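You operate a simulated robot arm through the tools that you are given. There is no shell and no other tool.

You are at the controls of a simulated robot arm. One attempt, no reset.

JOB
Switch the lamp off, wait for COOL, then tilt the shade half up and light it on MID.
Fine: the shade starts at 65 C; the lamp stays on.

The check looks at the end state, three seconds after you hand in, the way a careful person would. Anything else that was tipped, shoved, dropped, spilled or broken makes it a failure.

ROBOT AND FRAMES
A 7-joint arm with a two-finger parallel gripper, fixed in place. Base frame: the origin is on the floor under the middle of its stand, x ahead of it, y to its left, z up; the work surface is at about z = 60. Units: cm, degrees, N and s.
It reaches about 114.7 cm from its shoulder. Its first joint turns from -166.0 to 166.0 degrees. Payload 3.43 kg.
The TCP is the grasp point between the finger pads, 3 cm short of the fingertips. In the tool frame z runs along the fingers and y along their closing line. Largest opening 9.4 cm; finger width 2.8, thickness 1; the body of the gripper, 5 by 9.6 cm, starts 5.5 cm behind the TCP.
Orientation is told as [roll, pitch, yaw] about the base's x, y, z axes, in that order, counted from this pose: with the fingers straight down and closing along the base's y, the tool's x points along the base's -x, its y along +y and its z along -z.

CONTROLS
- The arm moves only by the tool move_arm. Its argument "deltas" is a list of rows, each an object of numbers (a shift or turn left out is 0, a gripper value left out holds the last): "dx", "dy", "dz": the shift along the tool's x, y, z in cm; "ax", "ay", "az": the turn, a rotation vector about the tool's x, y, z in degrees; "gripper": the opening, from 0 (shut) to 1 (fully open). In form: [{"dx": .., "dy": .., "dz": .., "ax": .., "ay": .., "az": .., "gripper": ..}, ...]. A call has 1 to 20 rows; each row shifts and turns the commanded pose from where the row before left it, along the tool's axes as they then stand. Each row takes 0.2 s and may step no farther than 5 cm and 8.6 degrees from the row before; otherwise, or with a gripper value out of range, the whole call is refused. Where a pose cannot be reached the arm comes as near as it can. A force on the tool above 70 N (or 10 N above the force at the start of the call, whichever is more), or a blocked arm, ends the call early, and 0.2 s more pass. The fingers move at their own pace (about 4.5 cm/s each) and stop on an object; they squeeze with about 30 N. The grip force told is the motor's: it shows also when the fingers shut on nothing. Time passes only in rows, and 0.2 s behind the last, so rows that do not move let the fingers close. It gives the time, the measured TCP pose, the force on the tool (base axes), the opening and the grip force at its end, in the units of the frame above (readings bear some noise), with the torque about the TCP (base axes, N m) and any sound that the robot's microphone picked up, and new pictures: "views" is both (left out), scene, wrist or none.
- Cameras (640 x 400 px; columns grow to the right, rows downward): "scene" is fixed at [40.07, -49.86, 143.02]; the picture's right is [1.00, -0.03, 0.00], its down [-0.01, -0.44, -0.90] and it looks along [0.03, 0.90, -0.44] (base axes); focal length 323 px, centre (320, 200). "wrist" rides on the gripper at [7.6, 1.4, -10.2] in the tool frame; the picture's right is [-0.18, 0.98, 0.00], its down [-0.75, -0.14, -0.64] and it looks along [-0.63, -0.12, 0.77] (tool axes); focal length 243 px, centre (320, 200). There is no depth. A picture from a camera that has moved, and an enlarged one, comes with that camera's place and axes in the base frame and with its lens.
- zoom(camera, box): a new picture of the part [left, top, right, bottom] of that camera's present view, enlarged. No time passes.
- hand_in(): hands the job in; it is judged then, once.

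Nothing tells you positions but the pictures and the camera data. Unless the task says otherwise, let go and move clear before handing in.

The tools are called after "Call:" by a JSON object that holds its "name" and its "arguments". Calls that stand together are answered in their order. move_arm: Moves the arm, as the interface text tells. Its arguments: {"type":"object","properties":{"deltas":{"type":"array"},"views":{"type":"string","enum":["both","scene","wrist","none"]}},"required":["deltas"]} The other tools are called the same way: zoom (camera, box) takes an enlarged picture of a part of a camera's view; hand_in () hands the job in.

At the start:

```text
t: 0.0
tcp_pos: [13.47, 51.3, 120.71]
tcp_rot: [0.0, 0.0, 0.0]
contact_force: [0.5, -0.2, -0.4]
ft_torque: [0.02, -0.01, -0.02]
finger_gap: 9.4
grip_force: 0.1
```

scene: 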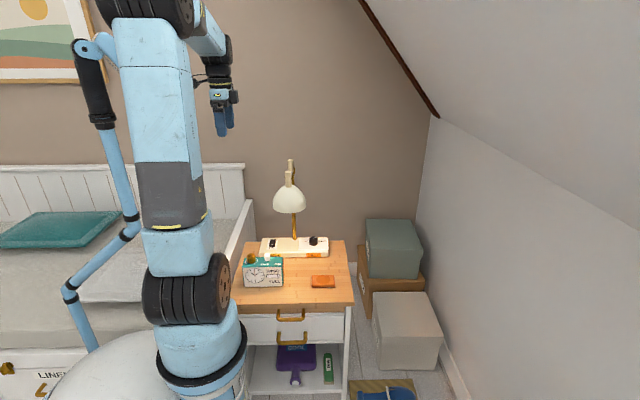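
wrist: 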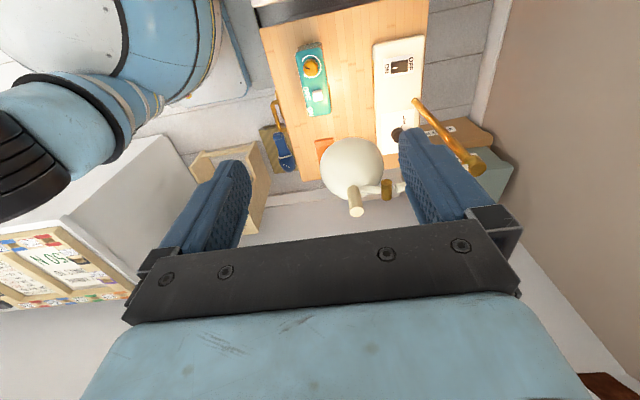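

I see a nightstand with a lamp on a cream base (rocker switch, knob), a teal clock and an orange object. I'll look closer before moving anything.

Call:
{"name": "zoom", "arguments": {"camera": "scene", "box": [230, 140, 360, 310]}}

Call:
{"name": "zoom", "arguments": {"camera": "scene", "box": [250, 225, 340, 270]}}

Call:
{"name": "zoom", "arguments": {"camera": "wrist", "box": [280, 30, 500, 220]}}

Call:
{"name": "zoom", "arguments": {"camera": "scene", "box": [262, 150, 322, 220]}}

```text
2.35 times, centred on (295, 225) of scene
camera zoom: at [40.07, -49.86, 143.02], right [1.0, -0.03, 0.0], down [-0.01, -0.44, -0.9], along [0.03, 0.9, -0.44], focal length 759 px, centre (379, 141)
```

zoom: 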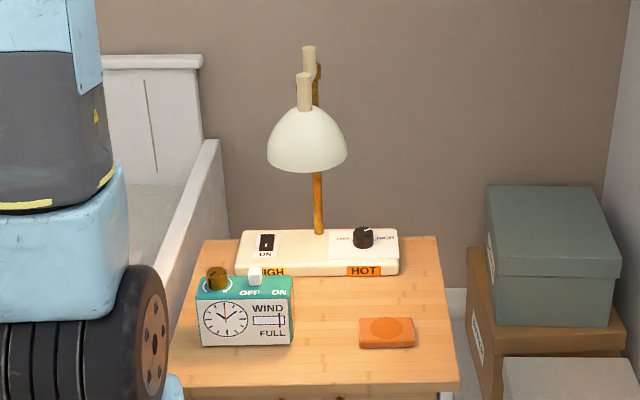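

```text
7.11 times, centred on (295, 248) of scene
camera zoom: at [40.07, -49.86, 143.02], right [1.0, -0.03, 0.0], down [-0.01, -0.44, -0.9], along [0.03, 0.9, -0.44], focal length 2294 px, centre (498, -138)
```

zoom: 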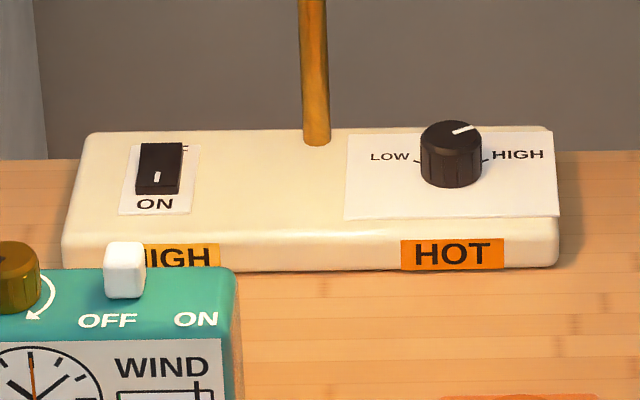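

```text
2.11 times, centred on (390, 125) of wrist
camera zoom: at [5.94, 52.55, 130.98], right [0.18, 0.98, 0.0], down [0.75, -0.14, 0.64], along [0.63, -0.12, -0.77], focal length 511 px, centre (173, 358)
```

zoom: 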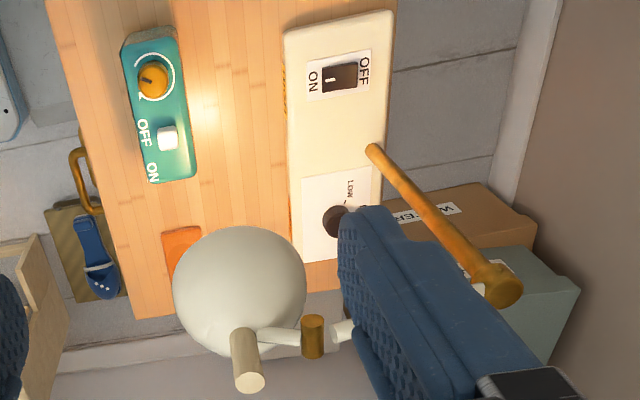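

```text
5.71 times, centred on (292, 185) of scene
camera zoom: at [40.07, -49.86, 143.02], right [1.0, -0.03, 0.0], down [-0.01, -0.44, -0.9], along [0.03, 0.9, -0.44], focal length 1843 px, centre (480, 286)
```

zoom: 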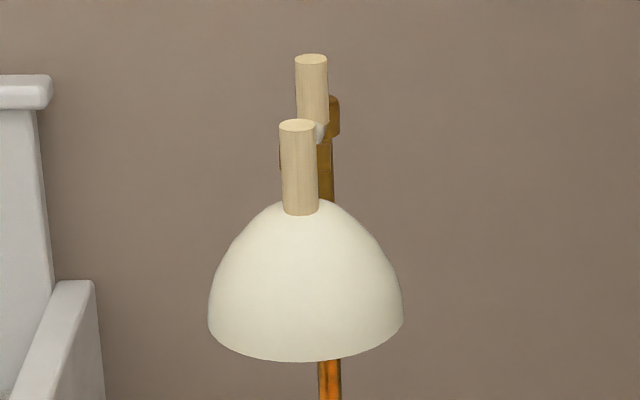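

The lamp base carries a rocker (left), a LOW–HIGH dial (right) and two status windows ("HIGH", "HOT"). I want more detail on the shade's pivot and dial before touching anything.

Call:
{"name": "zoom", "arguments": {"camera": "wrist", "box": [320, 130, 420, 225]}}

Call:
{"name": "zoom", "arguments": {"camera": "scene", "box": [275, 152, 310, 180]}}

Call:
{"name": "zoom", "arguments": {"camera": "scene", "box": [296, 232, 330, 262]}}

```text
4.21 times, centred on (370, 178) of wrist
camera zoom: at [5.94, 52.55, 130.98], right [0.18, 0.98, 0.0], down [0.75, -0.14, 0.64], along [0.63, -0.12, -0.77], focal length 1022 px, centre (110, 295)
```

zoom: 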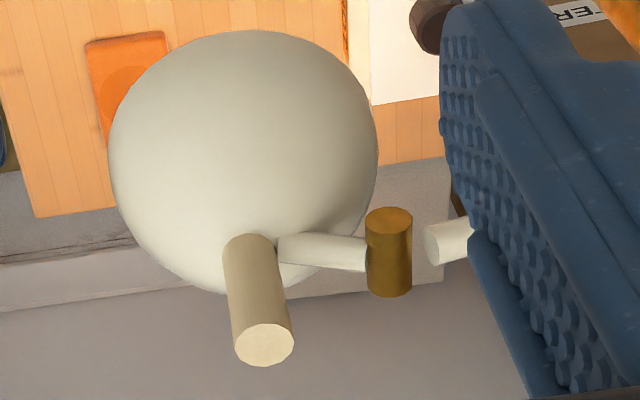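

```text
14.29 times, centred on (292, 166) of scene
camera zoom: at [40.07, -49.86, 143.02], right [1.0, -0.03, 0.0], down [-0.01, -0.44, -0.9], along [0.03, 0.9, -0.44], focal length 4608 px, centre (713, 686)
```

zoom: 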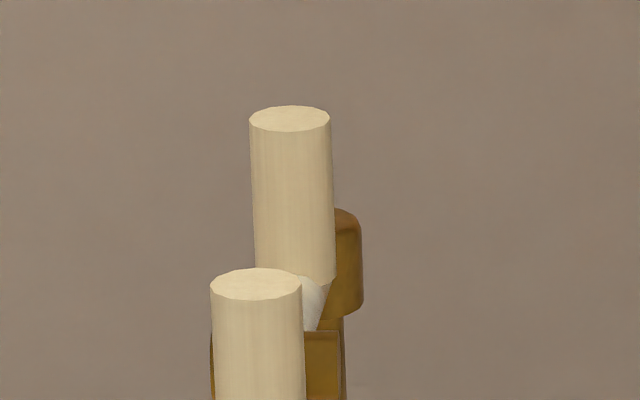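

```text
13.33 times, centred on (313, 247) of scene
camera zoom: at [40.07, -49.86, 143.02], right [1.0, -0.03, 0.0], down [-0.01, -0.44, -0.9], along [0.03, 0.9, -0.44], focal length 4301 px, centre (413, -427)
```

zoom: 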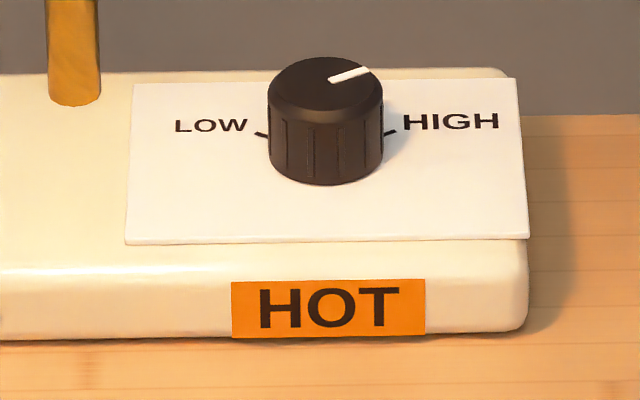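

The lamp has a stem, a jointed arm with two wooden grips, and the shade in front. I'll zoom on the rocker as the wrist camera sees it now, then shift to see the base better.

Call:
{"name": "zoom", "arguments": {"camera": "wrist", "box": [365, 30, 435, 100]}}

Call:
{"name": "zoom", "arguments": {"camera": "scene", "box": [258, 232, 292, 258]}}

Call:
{"name": "move_arm", "arguments": {"deltas": [{"dx": 2, "dy": 2, "dz": 0}, {"dx": 2, "dy": 2, "dz": 3}, {"dx": 2, "dy": 2, "dz": 3}, {"dx": 0, "dy": 2, "dz": 3}, {"dx": 0, "dy": 2, "dz": 3}]}}

```text
5.71 times, centred on (400, 65) of wrist
camera zoom: at [5.94, 52.55, 130.98], right [0.18, 0.98, 0.0], down [0.75, -0.14, 0.64], along [0.63, -0.12, -0.77], focal length 1386 px, centre (-137, 971)
```

zoom: 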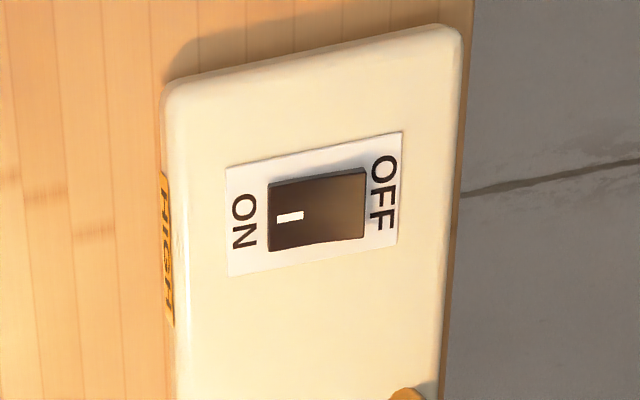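

```text
15.38 times, centred on (275, 245) of scene
camera zoom: at [40.07, -49.86, 143.02], right [1.0, -0.03, 0.0], down [-0.01, -0.44, -0.9], along [0.03, 0.9, -0.44], focal length 4963 px, centre (1012, -492)
```

zoom: 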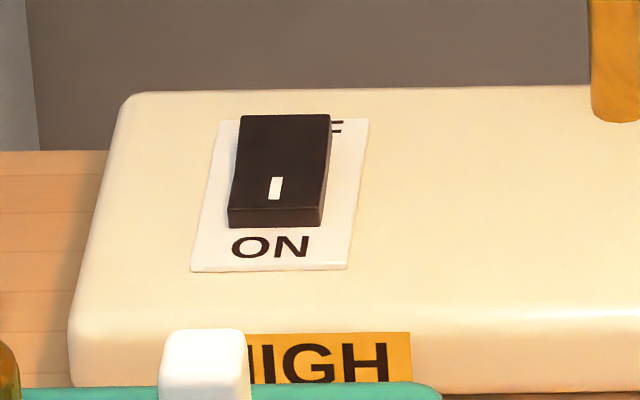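

```text
t: 1.2
tcp_pos: [7.4, 61.4, 108.69]
tcp_rot: [0.1, 0.1, 0.0]
contact_force: [-0.5, -0.3, 0.7]
ft_torque: [0.05, 0.0, -0.04]
finger_gap: 9.41
grip_force: 0.2
camera wrist: at [-0.2, 62.63, 119.17], right [0.18, 0.98, 0.0], down [0.75, -0.14, 0.64], along [0.63, -0.12, -0.77], focal length 243 px, centre (320, 200)
```

scene: 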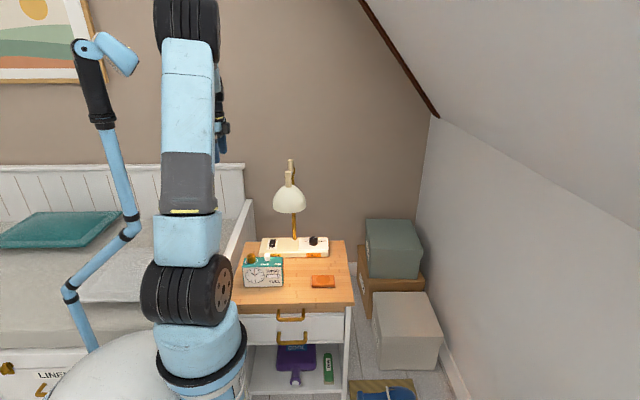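
wrist: 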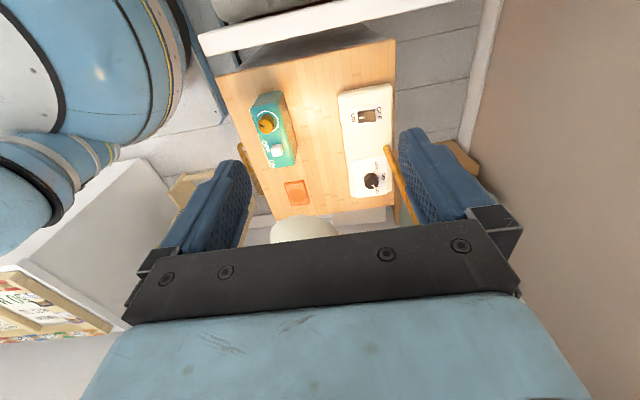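

Call:
{"name": "zoom", "arguments": {"camera": "wrist", "box": [320, 70, 410, 210]}}

Call:
{"name": "zoom", "arguments": {"camera": "wrist", "box": [345, 150, 405, 205]}}

```text
2.86 times, centred on (365, 140) of wrist
camera zoom: at [-0.2, 62.63, 119.17], right [0.18, 0.98, 0.0], down [0.75, -0.14, 0.64], along [0.63, -0.12, -0.77], focal length 693 px, centre (191, 371)
```

zoom: 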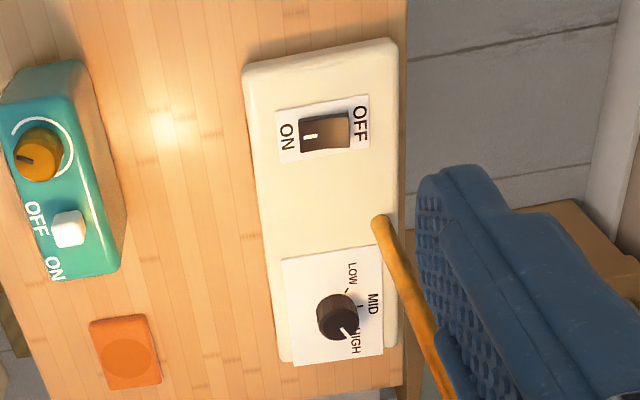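

```text
7.27 times, centred on (375, 178) of wrist
camera zoom: at [-0.2, 62.63, 119.17], right [0.18, 0.98, 0.0], down [0.75, -0.14, 0.64], along [0.63, -0.12, -0.77], focal length 1764 px, centre (-80, 364)
```

zoom: 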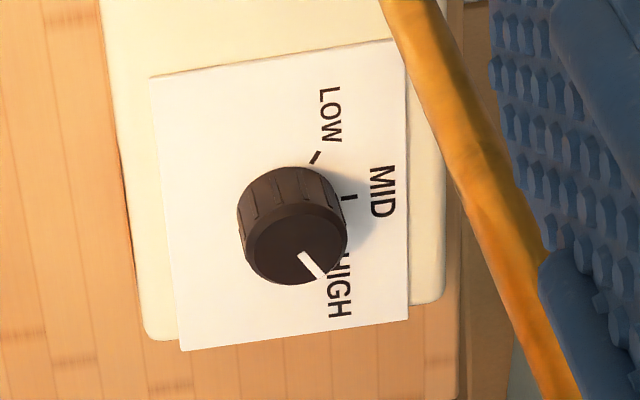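

The dial reads HIGH (pointer ~60° clockwise of MID, which faces the wall), and the rocker's OFF end is toward the wall. I take the rocker centre to be near [23, 69.5, 63]; I'll move above it with the fingers shut and look again.

Call:
{"name": "move_arm", "arguments": {"deltas": [{"dy": 2.4, "gripper": 0}, {"dy": 2.4}, {"dy": 2.4}, {"dy": 2.2}, {"dx": -4}, {"dx": -4}, {"dx": -4}, {"dx": -3.6}, {"dz": 4}, {"dz": 4}, {"dz": 4}, {"dz": 4}]}}

```text
t: 3.8
tcp_pos: [23.23, 70.74, 92.55]
tcp_rot: [0.1, 0.1, 0.1]
contact_force: [-0.7, 0.2, 0.6]
ft_torque: [0.01, -0.01, 0.0]
finger_gap: 0.01
grip_force: 29.6
camera wrist: at [15.67, 72.09, 102.84], right [0.18, 0.98, 0.0], down [0.75, -0.14, 0.64], along [0.63, -0.12, -0.77], focal length 243 px, centre (320, 200)
```

scene: 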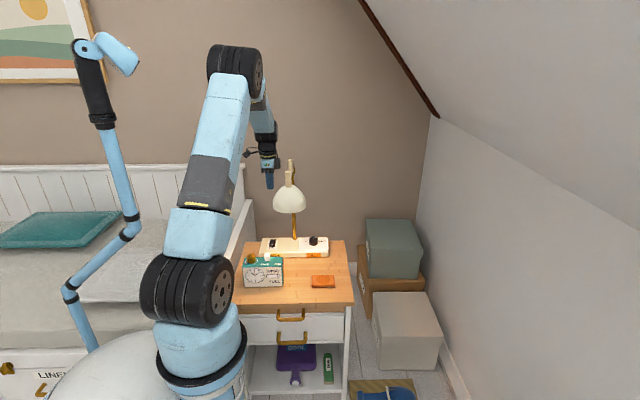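
wrist: 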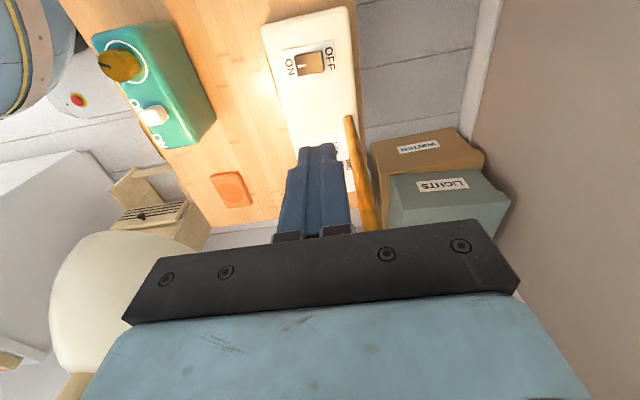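

The rocker is visible clearly below; I'll zoom to refine its position.

Call:
{"name": "zoom", "arguments": {"camera": "wrist", "box": [255, 10, 365, 110]}}

Call:
{"name": "zoom", "arguments": {"camera": "scene", "box": [230, 110, 330, 260]}}

```text
4.00 times, centred on (310, 60) of wrist
camera zoom: at [15.67, 72.09, 102.84], right [0.18, 0.98, 0.0], down [0.75, -0.14, 0.64], along [0.63, -0.12, -0.77], focal length 970 px, centre (360, 760)
```

zoom: 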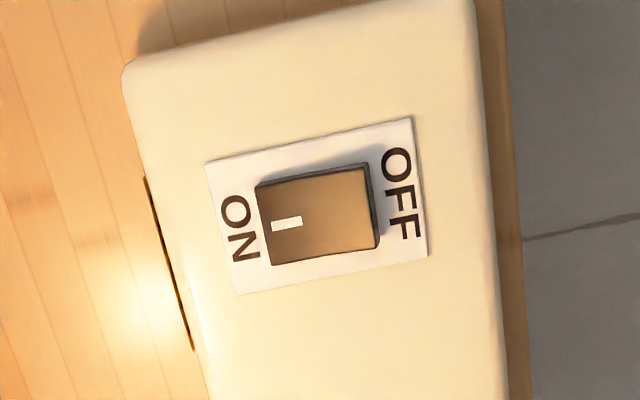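

```text
2.67 times, centred on (280, 185) of scene
camera zoom: at [40.07, -49.86, 143.02], right [1.0, -0.03, 0.0], down [-0.01, -0.44, -0.9], along [0.03, 0.9, -0.44], focal length 860 px, centre (427, 240)
```

zoom: 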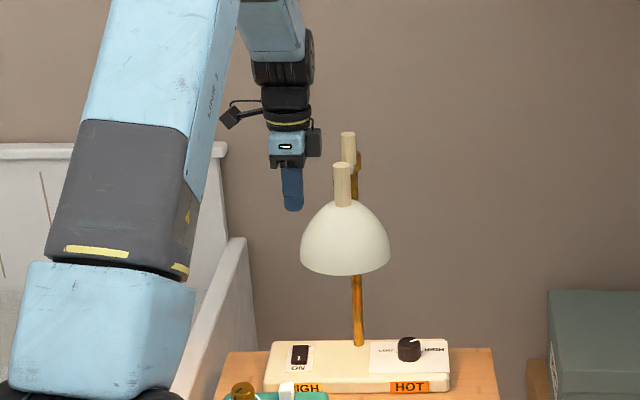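

Rocker: x≈22.7, y from 67.2 to 71.1, top near z≈63.5. To keep the forearm away from the shade I'll tilt the tool 24° so that the wrist leans to the left, then descend to just above the OFF end.

Call:
{"name": "move_arm", "arguments": {"deltas": [{"ay": -8}, {"ay": -8}, {"ay": -8}, {"dx": 1.607, "dy": -0.14, "dz": 3.39}, {"dx": 1.607, "dz": 3.39}, {"dx": 1.607, "dz": 3.39}]}}

```text
t: 5.2
tcp_pos: [22.86, 70.48, 81.33]
tcp_rot: [0.2, -23.9, -0.2]
contact_force: [0.1, 0.0, 0.1]
ft_torque: [-0.02, 0.01, 0.01]
finger_gap: 0.01
grip_force: 30.4
camera wrist: at [11.72, 71.75, 87.77], right [0.17, 0.98, 0.08], down [0.43, -0.14, 0.89], along [0.89, -0.12, -0.44], focal length 243 px, centre (320, 200)
```

scene: 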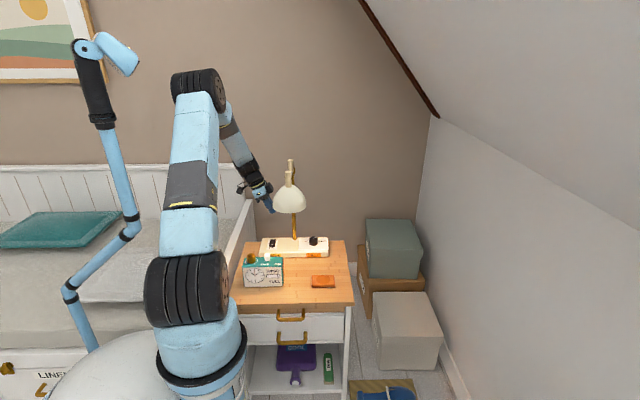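
wrist: 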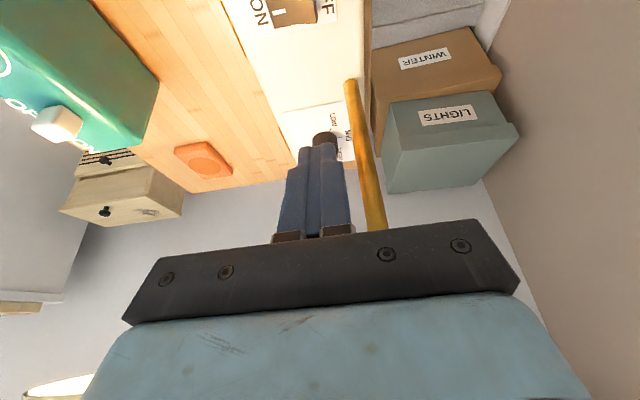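

The arm stays well clear of the shade. I continue down to about 3 cm above the rocker's OFF end.

Call:
{"name": "move_arm", "arguments": {"deltas": [{"dx": 1.58, "dy": 0.1, "dz": 3.4}, {"dx": 1.58, "dz": 3.4}, {"dx": 1.55, "dz": 3.4}]}}

```text
t: 6.0
tcp_pos: [22.99, 70.65, 70.15]
tcp_rot: [0.0, -23.9, -0.2]
contact_force: [-0.2, 0.4, -0.3]
ft_torque: [0.0, 0.01, -0.02]
finger_gap: 0.01
grip_force: 30.2
camera wrist: at [11.79, 71.88, 76.55], right [0.17, 0.98, 0.08], down [0.43, -0.14, 0.89], along [0.89, -0.12, -0.44], focal length 243 px, centre (320, 200)
```

scene: 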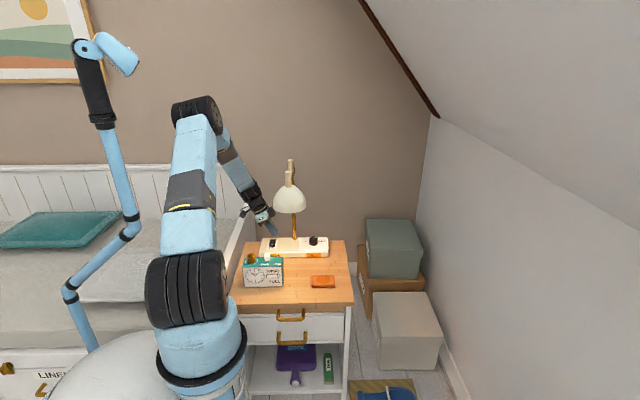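
wrist: 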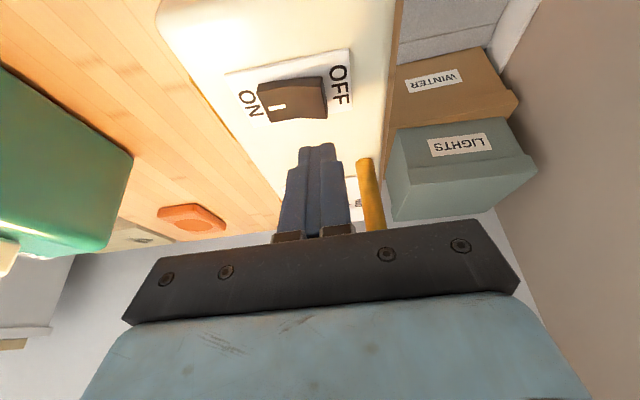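

Aligned over the OFF end. I'll creep down now and watch the force.

Call:
{"name": "move_arm", "arguments": {"deltas": [{"dx": 0.45, "dz": 1.05}, {"dx": 0.45, "dz": 1.05}], "views": "wrist"}}

```text
t: 6.6
tcp_pos: [22.86, 70.57, 67.67]
tcp_rot: [0.0, -23.9, 0.0]
contact_force: [-0.5, -1.1, -0.5]
ft_torque: [-0.02, -0.01, 0.0]
finger_gap: 0.01
grip_force: 30.3
camera wrist: at [11.72, 71.88, 74.22], right [0.17, 0.98, 0.07], down [0.43, -0.14, 0.89], along [0.89, -0.12, -0.44], focal length 243 px, centre (320, 200)
```

wrist: 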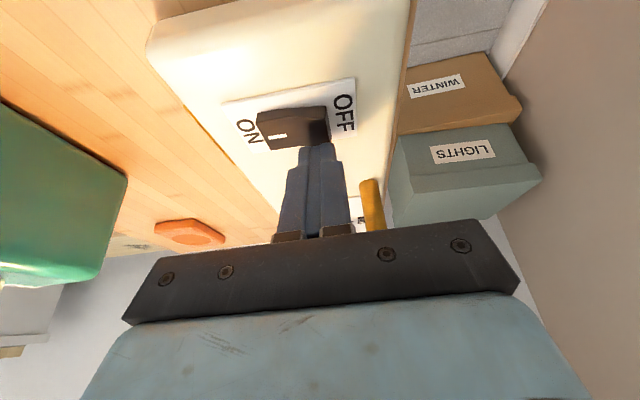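

Call:
{"name": "move_arm", "arguments": {"deltas": [{"dx": 0.17, "dz": 0.24}, {"dx": 0.17, "dz": 0.24}], "views": "wrist"}}

```text
t: 7.2
tcp_pos: [22.64, 70.66, 67.48]
tcp_rot: [0.1, -24.1, 0.0]
contact_force: [1.6, -5.8, 22.0]
ft_torque: [-0.36, -0.1, 0.04]
finger_gap: 0.0
grip_force: 29.8
camera wrist: at [11.62, 71.93, 73.84], right [0.17, 0.98, 0.08], down [0.43, -0.14, 0.89], along [0.89, -0.12, -0.44], focal length 243 px, centre (320, 200)
```

wrist: 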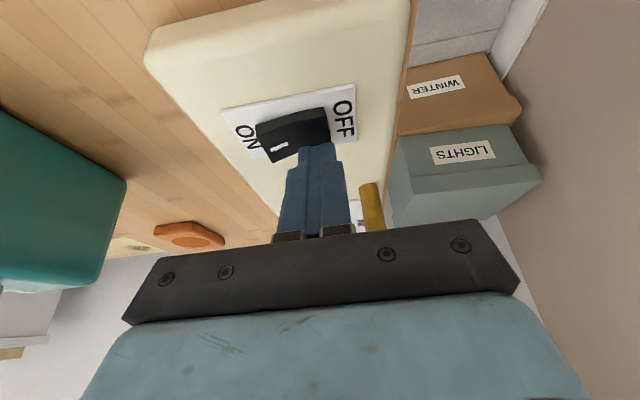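

The light has gone out and the rocker has flipped (ON end raised). I'll back straight up off the switch and read the status windows.

Call:
{"name": "move_arm", "arguments": {"deltas": [{"dx": -0.4, "dz": -0.9}, {"dx": -1.6, "dz": -3.6}, {"dx": -1.6, "dz": -3.6}, {"dx": -1.6, "dz": -3.6}]}}

Call:
{"name": "zoom", "arguments": {"camera": "scene", "box": [250, 225, 340, 270]}}

Call:
{"name": "zoom", "arguments": {"camera": "wrist", "box": [220, 0, 420, 125]}}

```text
t: 8.2
tcp_pos: [22.69, 70.63, 80.27]
tcp_rot: [-0.1, -23.9, 0.0]
contact_force: [-0.4, -0.3, -0.5]
ft_torque: [0.01, -0.01, -0.02]
finger_gap: 0.01
grip_force: 30.1
camera wrist: at [11.57, 71.94, 86.68], right [0.17, 0.98, 0.07], down [0.43, -0.14, 0.89], along [0.89, -0.12, -0.44], focal length 243 px, centre (320, 200)
```

scene: 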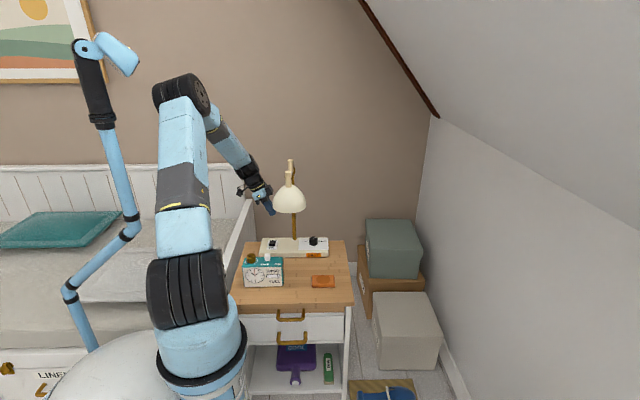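
wrist: 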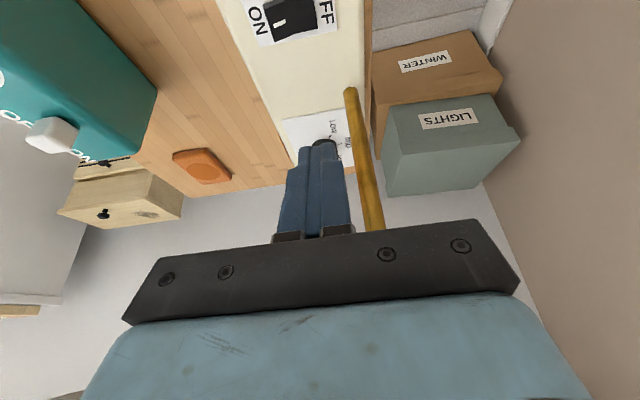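

```text
7.11 times, centred on (295, 248) of scene
camera zoom: at [40.07, -49.86, 143.02], right [1.0, -0.03, 0.0], down [-0.01, -0.44, -0.9], along [0.03, 0.9, -0.44], focal length 2294 px, centre (498, -138)
```

zoom: 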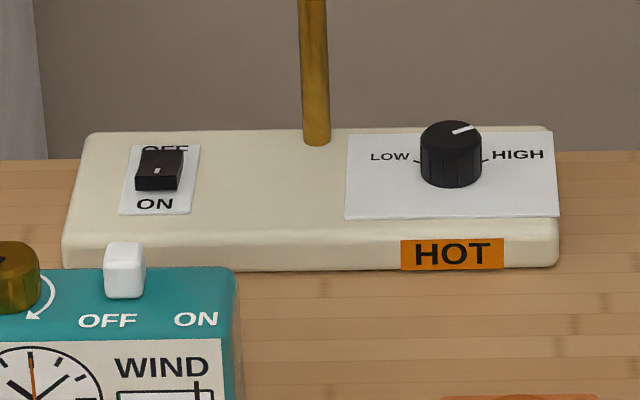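

```text
3.20 times, centred on (320, 62) of wrist
camera zoom: at [11.57, 71.94, 86.68], right [0.17, 0.98, 0.07], down [0.43, -0.14, 0.89], along [0.89, -0.12, -0.44], focal length 776 px, centre (320, 640)
```

zoom: 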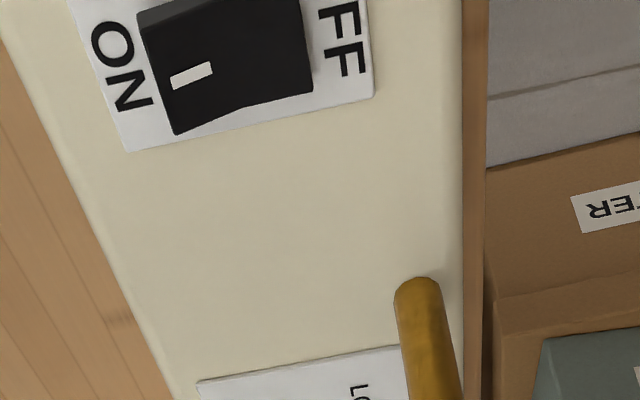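

The lamp is off: the HIGH window went dark and the other still says HOT. While it cools, I'll back off to the left, without touching anything, and look at the shade's joint from the side.

Call:
{"name": "move_arm", "arguments": {"deltas": [{"dx": 2.62, "dy": -1.5, "dz": -3.54}, {"dx": 2.62, "dy": -1.5, "dz": -3.54}, {"dx": 2.62, "dy": -1.5, "dz": -3.54}, {"dx": 2.62, "dy": -1.5, "dz": -3.54}, {"ay": -8}, {"ay": -8}]}}

Call:
{"name": "zoom", "arguments": {"camera": "wrist", "box": [180, 40, 440, 200]}}

Call:
{"name": "zoom", "arguments": {"camera": "scene", "box": [250, 225, 340, 270]}}

```text
t: 9.8
tcp_pos: [14.72, 64.8, 86.64]
tcp_rot: [-2.2, -41.3, -5.1]
contact_force: [-0.3, -0.3, 0.5]
ft_torque: [0.02, 0.06, -0.02]
finger_gap: 0.02
grip_force: 30.1
stopped in row 6: the arm was blocked; the commanded pose is now the measured one
camera wrist: at [2.53, 67.49, 89.49], right [0.25, 0.96, 0.09], down [0.13, -0.13, 0.98], along [0.96, -0.23, -0.16], focal length 243 px, centre (320, 200)
```

scene: 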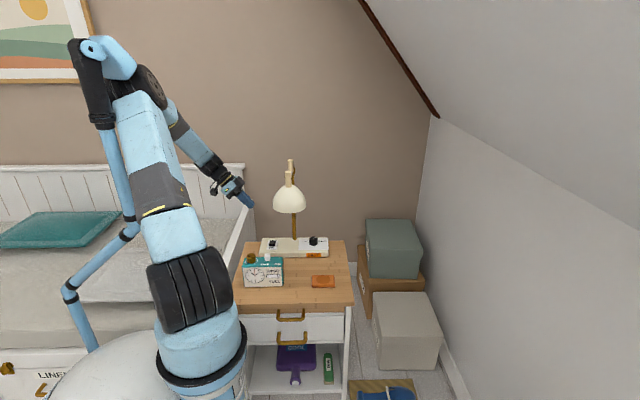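
wrist: 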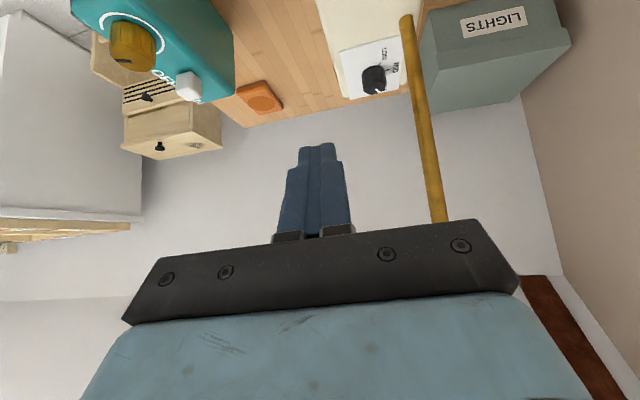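

```text
2.46 times, centred on (310, 120) of wrist
camera zoom: at [2.53, 67.49, 89.49], right [0.25, 0.96, 0.09], down [0.13, -0.13, 0.98], along [0.96, -0.23, -0.16], focal length 597 px, centre (345, 397)
```

zoom: 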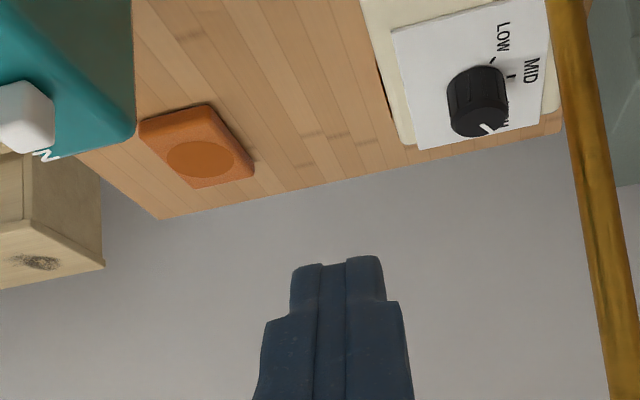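

```text
7.11 times, centred on (295, 248) of scene
camera zoom: at [40.07, -49.86, 143.02], right [1.0, -0.03, 0.0], down [-0.01, -0.44, -0.9], along [0.03, 0.9, -0.44], focal length 2294 px, centre (498, -138)
```

zoom: 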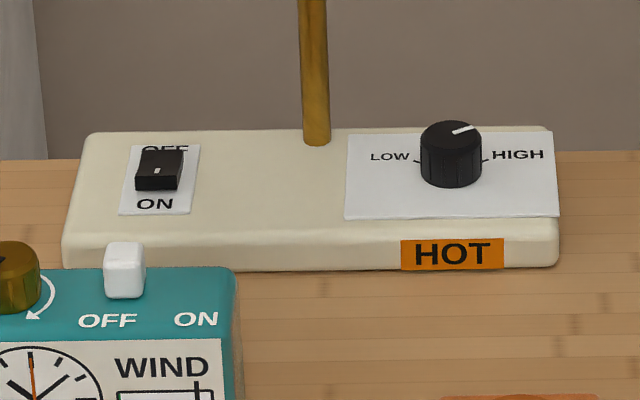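

The wrist picture is upside-down at this tilt, so I need to be higher to see the shade. The move also stopped as "blocked", so I'll check what the elbow is near.

Call:
{"name": "zoom", "arguments": {"camera": "scene", "box": [40, 10, 270, 240]}}

Call:
{"name": "zoom", "arguments": {"camera": "scene", "box": [0, 10, 250, 400]}}

```text
1.74 times, centred on (155, 125) of scene
camera zoom: at [40.07, -49.86, 143.02], right [1.0, -0.03, 0.0], down [-0.01, -0.44, -0.9], along [0.03, 0.9, -0.44], focal length 561 px, centre (607, 330)
```

zoom: 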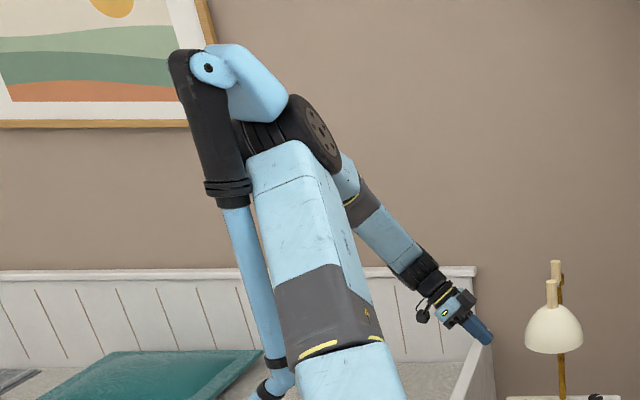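

```text
1.03 times, centred on (125, 205) of scene (not enlarged: the box is as wide or as high as the picture)
camera zoom: at [40.07, -49.86, 143.02], right [1.0, -0.03, 0.0], down [-0.01, -0.44, -0.9], along [0.03, 0.9, -0.44], focal length 331 px, centre (520, 195)
```

zoom: 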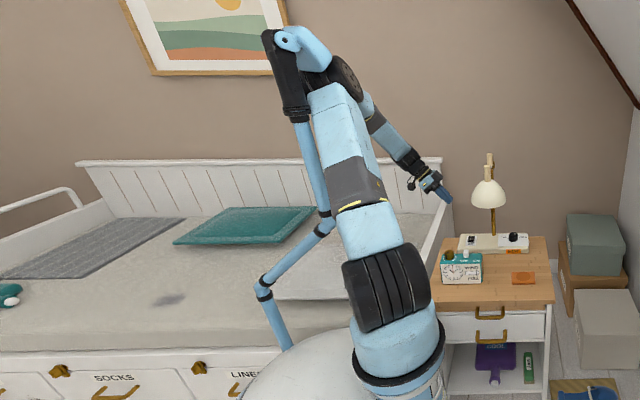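

The elbow swung far left and reached a freestanding articulated pole or its own limit. I'll retrace: untilt while rising, which brings the elbow back upright, and then check that nothing there has changed.

Call:
{"name": "move_arm", "arguments": {"deltas": [{"dx": -2.64, "dz": -3.0, "ay": 8}, {"dx": -2.18, "dz": -3.36, "ay": 8}, {"dx": -1.69, "dz": -3.63, "ay": 8}, {"dx": -1.17, "dz": -3.83, "ay": 8}, {"dx": -0.63, "dz": -3.95, "ay": 8}, {"dz": -4}]}}

Call:
{"name": "zoom", "arguments": {"camera": "scene", "box": [0, 10, 250, 400]}}

```text
t: 10.5
tcp_pos: [15.04, 63.59, 85.86]
tcp_rot: [-10.7, -28.7, -1.3]
contact_force: [2.3, -0.3, 0.7]
ft_torque: [0.07, 0.09, 0.0]
finger_gap: 0.0
grip_force: 29.9
stopped in row 3: the arm was blocked; the commanded pose is now the measured one
camera wrist: at [3.67, 66.97, 90.9], right [0.27, 0.96, -0.07], down [0.35, -0.03, 0.94], along [0.9, -0.28, -0.34], focal length 243 px, centre (320, 200)
```

scene: 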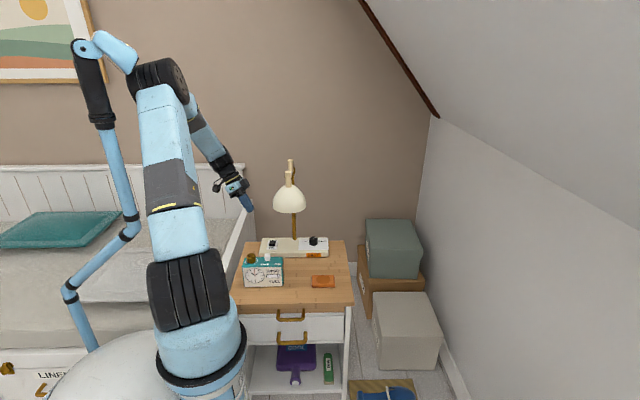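
wrist: 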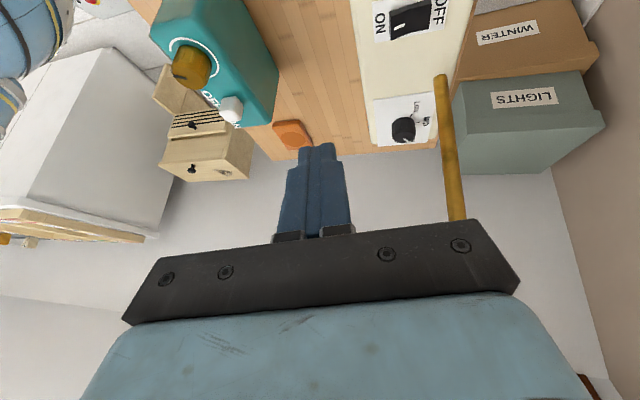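

```text
1.03 times, centred on (125, 205) of scene (not enlarged: the box is as wide or as high as the picture)
camera zoom: at [40.07, -49.86, 143.02], right [1.0, -0.03, 0.0], down [-0.01, -0.44, -0.9], along [0.03, 0.9, -0.44], focal length 331 px, centre (520, 195)
```

zoom: 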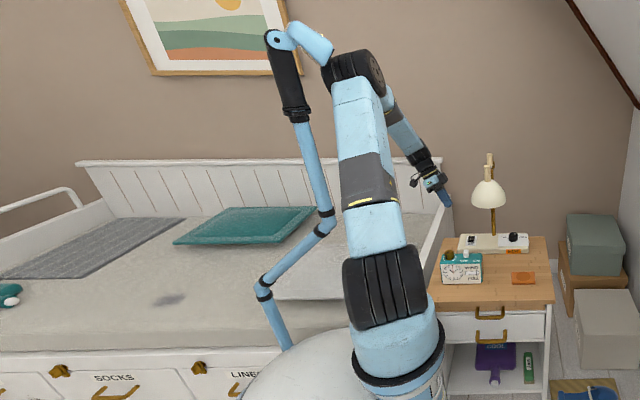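

Call:
{"name": "zoom", "arguments": {"camera": "scene", "box": [40, 10, 270, 240]}}

Call:
{"name": "zoom", "arguments": {"camera": "scene", "box": [60, 25, 160, 90]}}

```text
1.74 times, centred on (155, 125) of scene
camera zoom: at [40.07, -49.86, 143.02], right [1.0, -0.03, 0.0], down [-0.01, -0.44, -0.9], along [0.03, 0.9, -0.44], focal length 561 px, centre (607, 330)
```

zoom: 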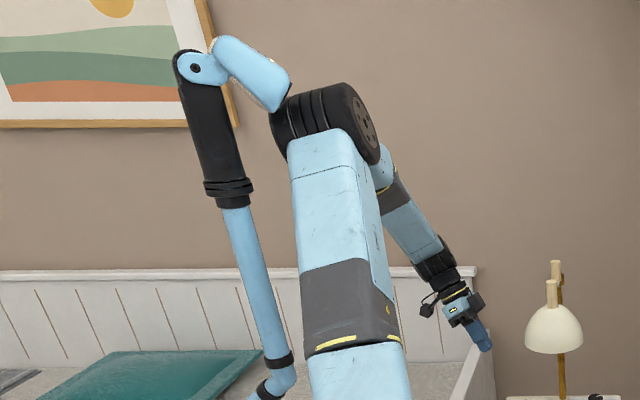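

```text
6.15 times, centred on (110, 58) of scene
camera zoom: at [40.07, -49.86, 143.02], right [1.0, -0.03, 0.0], down [-0.01, -0.44, -0.9], along [0.03, 0.9, -0.44], focal length 1985 px, centre (1612, 1077)
```

zoom: 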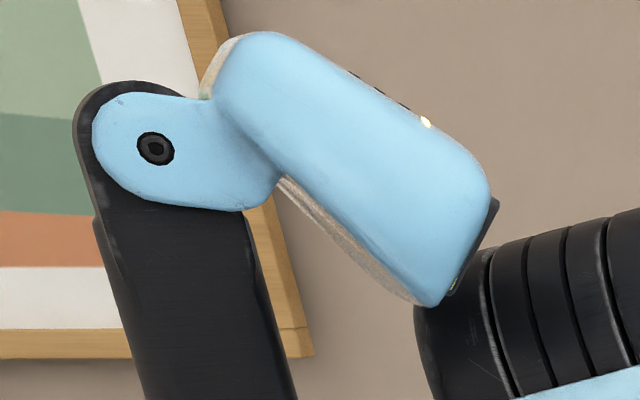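

That's a freestanding boom whose head the elbow had nudged; it looks back in place now that the elbow has swung away. I'll let the arm settle, then rise slowly in small steps while untilting.

Call:
{"name": "move_arm", "arguments": {"deltas": [{}, {"dx": -0.5, "dz": -1.5}, {"dx": -0.5, "dz": -1.5}, {"dx": -0.8, "dz": -2}, {"dx": -0.8, "dz": -2}, {"dx": -0.8, "dz": -2}]}}

Call:
{"name": "zoom", "arguments": {"camera": "scene", "box": [40, 10, 270, 240]}}

```text
t: 12.1
tcp_pos: [15.79, 64.99, 92.09]
tcp_rot: [-13.9, -29.8, -1.4]
contact_force: [0.8, 0.2, -0.4]
ft_torque: [0.03, 0.04, -0.02]
finger_gap: 0.0
grip_force: 30.1
stopped in row 6: the arm was blocked; the commanded pose is now the measured one
camera wrist: at [4.49, 69.04, 96.9], right [0.3, 0.95, -0.11], down [0.33, 0.01, 0.94], along [0.9, -0.32, -0.31], focal length 243 px, centre (320, 200)
```

scene: 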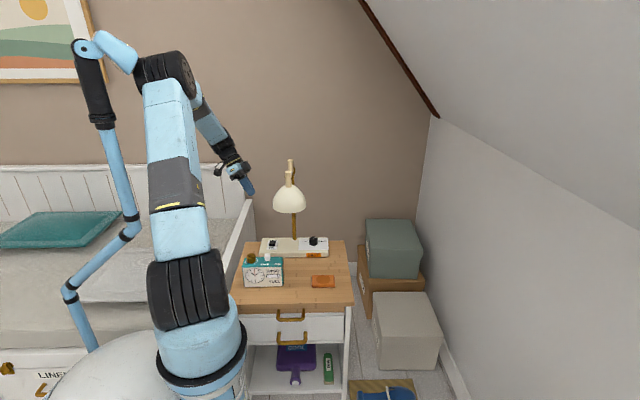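
wrist: 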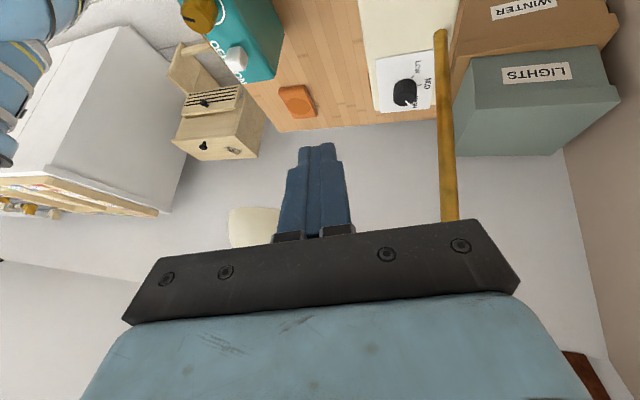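

```text
1.74 times, centred on (155, 125) of scene
camera zoom: at [40.07, -49.86, 143.02], right [1.0, -0.03, 0.0], down [-0.01, -0.44, -0.9], along [0.03, 0.9, -0.44], focal length 561 px, centre (607, 330)
```

zoom: 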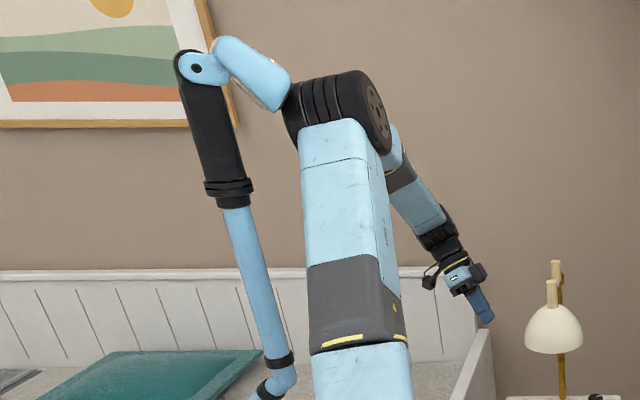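

The arm seems caught near a joint limit at this leaned pose, since the roll has drifted to −14°. I'll straighten the orientation gently in small steps while easing right, away from the boom.

Call:
{"name": "move_arm", "arguments": {"deltas": [{"ax": -3.5, "dx": -0.5}, {"ax": -3.5, "dx": -0.5}, {"ax": -3.5, "dx": -0.5}, {"ax": -3.4, "dx": -0.5}, {}, {"ay": 3}, {"ay": 3}]}}

```text
t: 13.7
tcp_pos: [17.58, 65.07, 93.04]
tcp_rot: [-0.1, -23.9, -1.3]
contact_force: [0.7, -1.1, 0.5]
ft_torque: [0.03, -0.03, 0.01]
finger_gap: 0.01
grip_force: 29.9
camera wrist: at [6.4, 66.68, 99.46], right [0.19, 0.98, 0.07], down [0.43, -0.15, 0.89], along [0.88, -0.14, -0.45], focal length 243 px, centre (320, 200)
```

scene: 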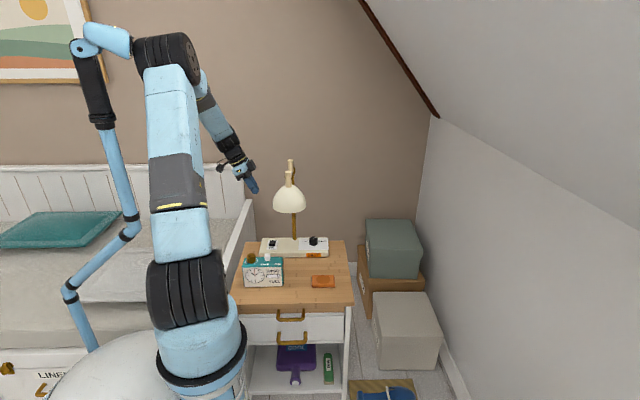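
wrist: 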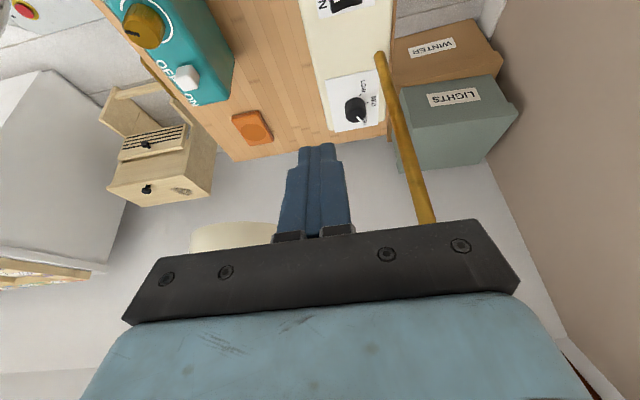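

Call:
{"name": "zoom", "arguments": {"camera": "scene", "box": [40, 10, 270, 240]}}

Call:
{"name": "zoom", "arguments": {"camera": "scene", "box": [60, 25, 160, 90]}}

```text
1.74 times, centred on (155, 125) of scene
camera zoom: at [40.07, -49.86, 143.02], right [1.0, -0.03, 0.0], down [-0.01, -0.44, -0.9], along [0.03, 0.9, -0.44], focal length 561 px, centre (607, 330)
```

zoom: 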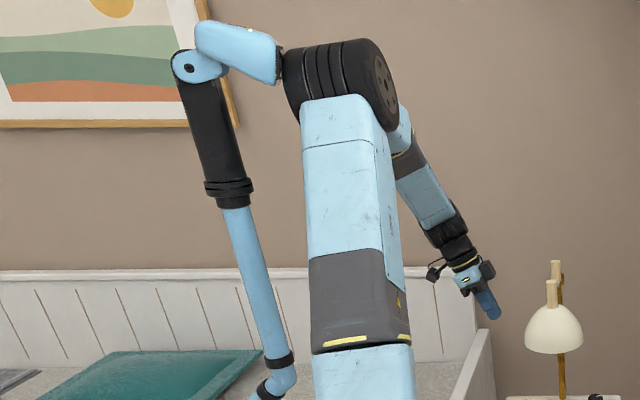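

```text
6.15 times, centred on (110, 58) of scene
camera zoom: at [40.07, -49.86, 143.02], right [1.0, -0.03, 0.0], down [-0.01, -0.44, -0.9], along [0.03, 0.9, -0.44], focal length 1985 px, centre (1612, 1077)
```

zoom: 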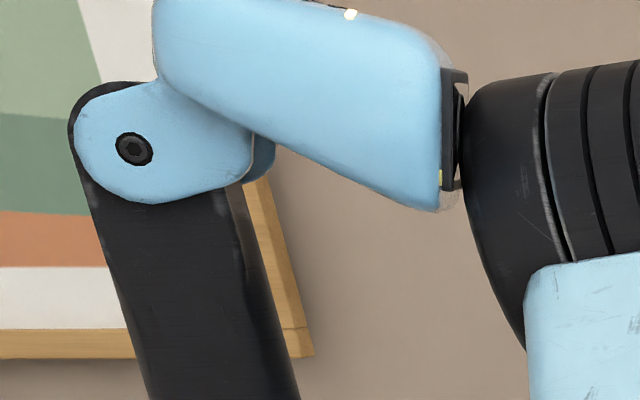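

The elbow is touching the boom's head. I'll move the arm right and upright, away from it, and see whether the head settles back.

Call:
{"name": "move_arm", "arguments": {"deltas": [{"dx": -1.0, "dz": 0, "ay": 4}, {"dx": -1.0, "dz": 0, "ay": 4}, {"dx": -1.0, "ay": 4}, {"dx": -1.0, "ay": 4}, {"dx": 0, "ay": 4}, {"ay": 4}, {}]}}

Call:
{"name": "zoom", "arguments": {"camera": "scene", "box": [40, 10, 270, 240]}}

```text
t: 15.3
tcp_pos: [21.07, 64.95, 94.57]
tcp_rot: [0.2, 0.3, -1.1]
contact_force: [-0.3, 0.2, 0.4]
ft_torque: [0.04, 0.01, 0.03]
finger_gap: 0.01
grip_force: 30.0
camera wrist: at [13.62, 66.35, 105.04], right [0.21, 0.98, 0.0], down [0.75, -0.16, 0.64], along [0.62, -0.13, -0.77], focal length 243 px, centre (320, 200)
```

scene: 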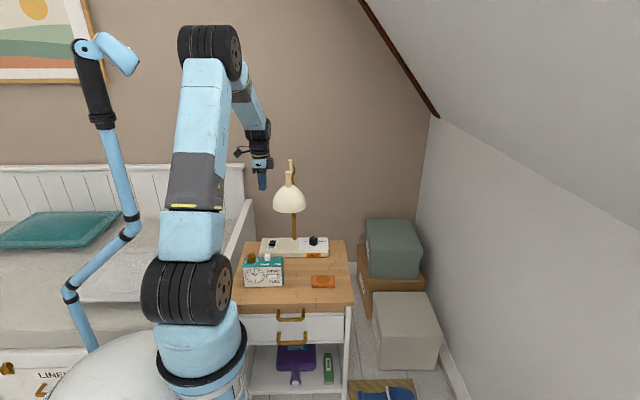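
wrist: 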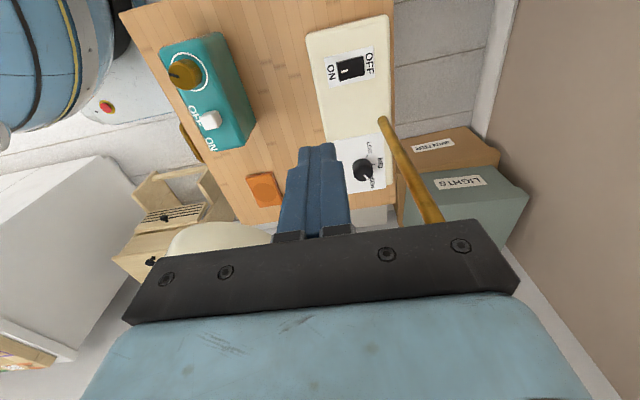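

```text
1.74 times, centred on (155, 125) of scene
camera zoom: at [40.07, -49.86, 143.02], right [1.0, -0.03, 0.0], down [-0.01, -0.44, -0.9], along [0.03, 0.9, -0.44], focal length 561 px, centre (607, 330)
```

zoom: 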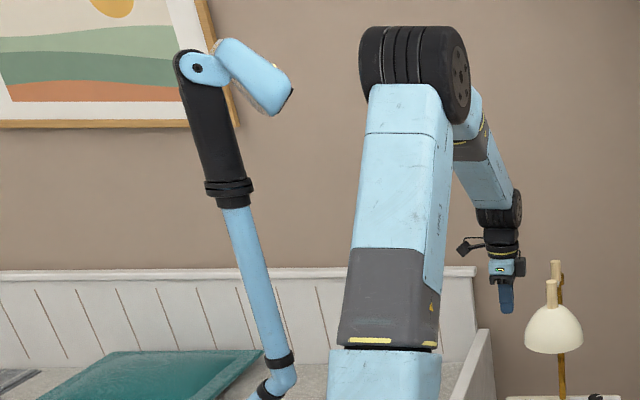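

The boom head has sprung back to exactly where it was; I'll keep the elbow away from it from now on. Next I go up and forward to look down on the lamp's arm and shade from the left-front.

Call:
{"name": "move_arm", "arguments": {"deltas": [{"dz": -4}, {"dz": -4}, {"dz": -4}, {"dz": -4}, {"dz": -4}, {"dz": -3}, {"dx": 1.5, "dy": -4}, {"dx": 1.5, "dy": -4}, {"dx": 1.5, "dy": -4}, {"dx": 1, "dy": -4}, {"dx": 1, "dy": -4}, {"dy": -4}]}}

Call:
{"name": "zoom", "arguments": {"camera": "wrist", "box": [340, 60, 600, 230]}}

Call:
{"name": "zoom", "arguments": {"camera": "scene", "box": [250, 225, 340, 270]}}

```text
t: 17.9
tcp_pos: [14.29, 41.03, 117.45]
tcp_rot: [0.1, 0.4, -1.3]
contact_force: [0.7, 0.3, -0.6]
ft_torque: [-0.06, 0.01, 0.0]
finger_gap: 0.02
grip_force: 29.9
camera wrist: at [6.69, 42.39, 127.88], right [0.21, 0.98, 0.0], down [0.75, -0.16, 0.64], along [0.62, -0.13, -0.77], focal length 243 px, centre (320, 200)
```

scene: 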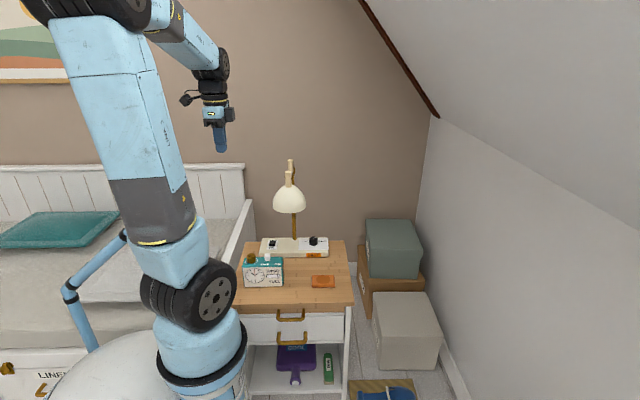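
wrist: 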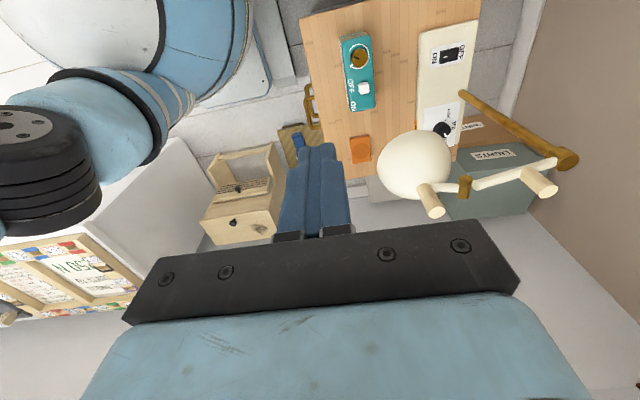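

```text
2.35 times, centred on (470, 145) of wrist
camera zoom: at [6.69, 42.39, 127.88], right [0.21, 0.98, 0.0], down [0.75, -0.16, 0.64], along [0.62, -0.13, -0.77], focal length 571 px, centre (-33, 329)
```

zoom: 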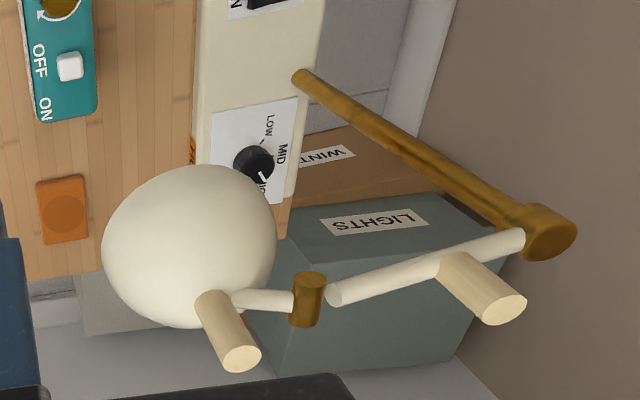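

```text
7.11 times, centred on (295, 248) of scene
camera zoom: at [40.07, -49.86, 143.02], right [1.0, -0.03, 0.0], down [-0.01, -0.44, -0.9], along [0.03, 0.9, -0.44], focal length 2294 px, centre (498, -138)
```

zoom: 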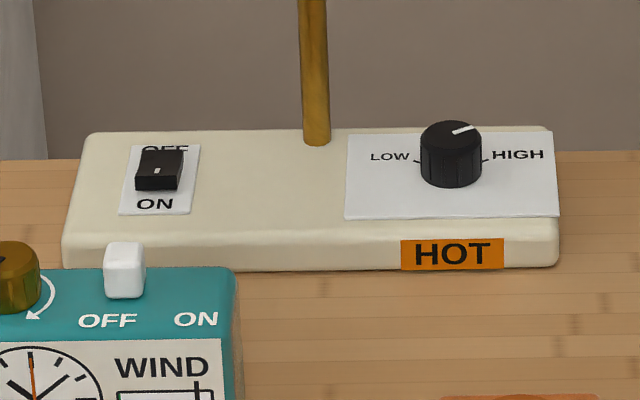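

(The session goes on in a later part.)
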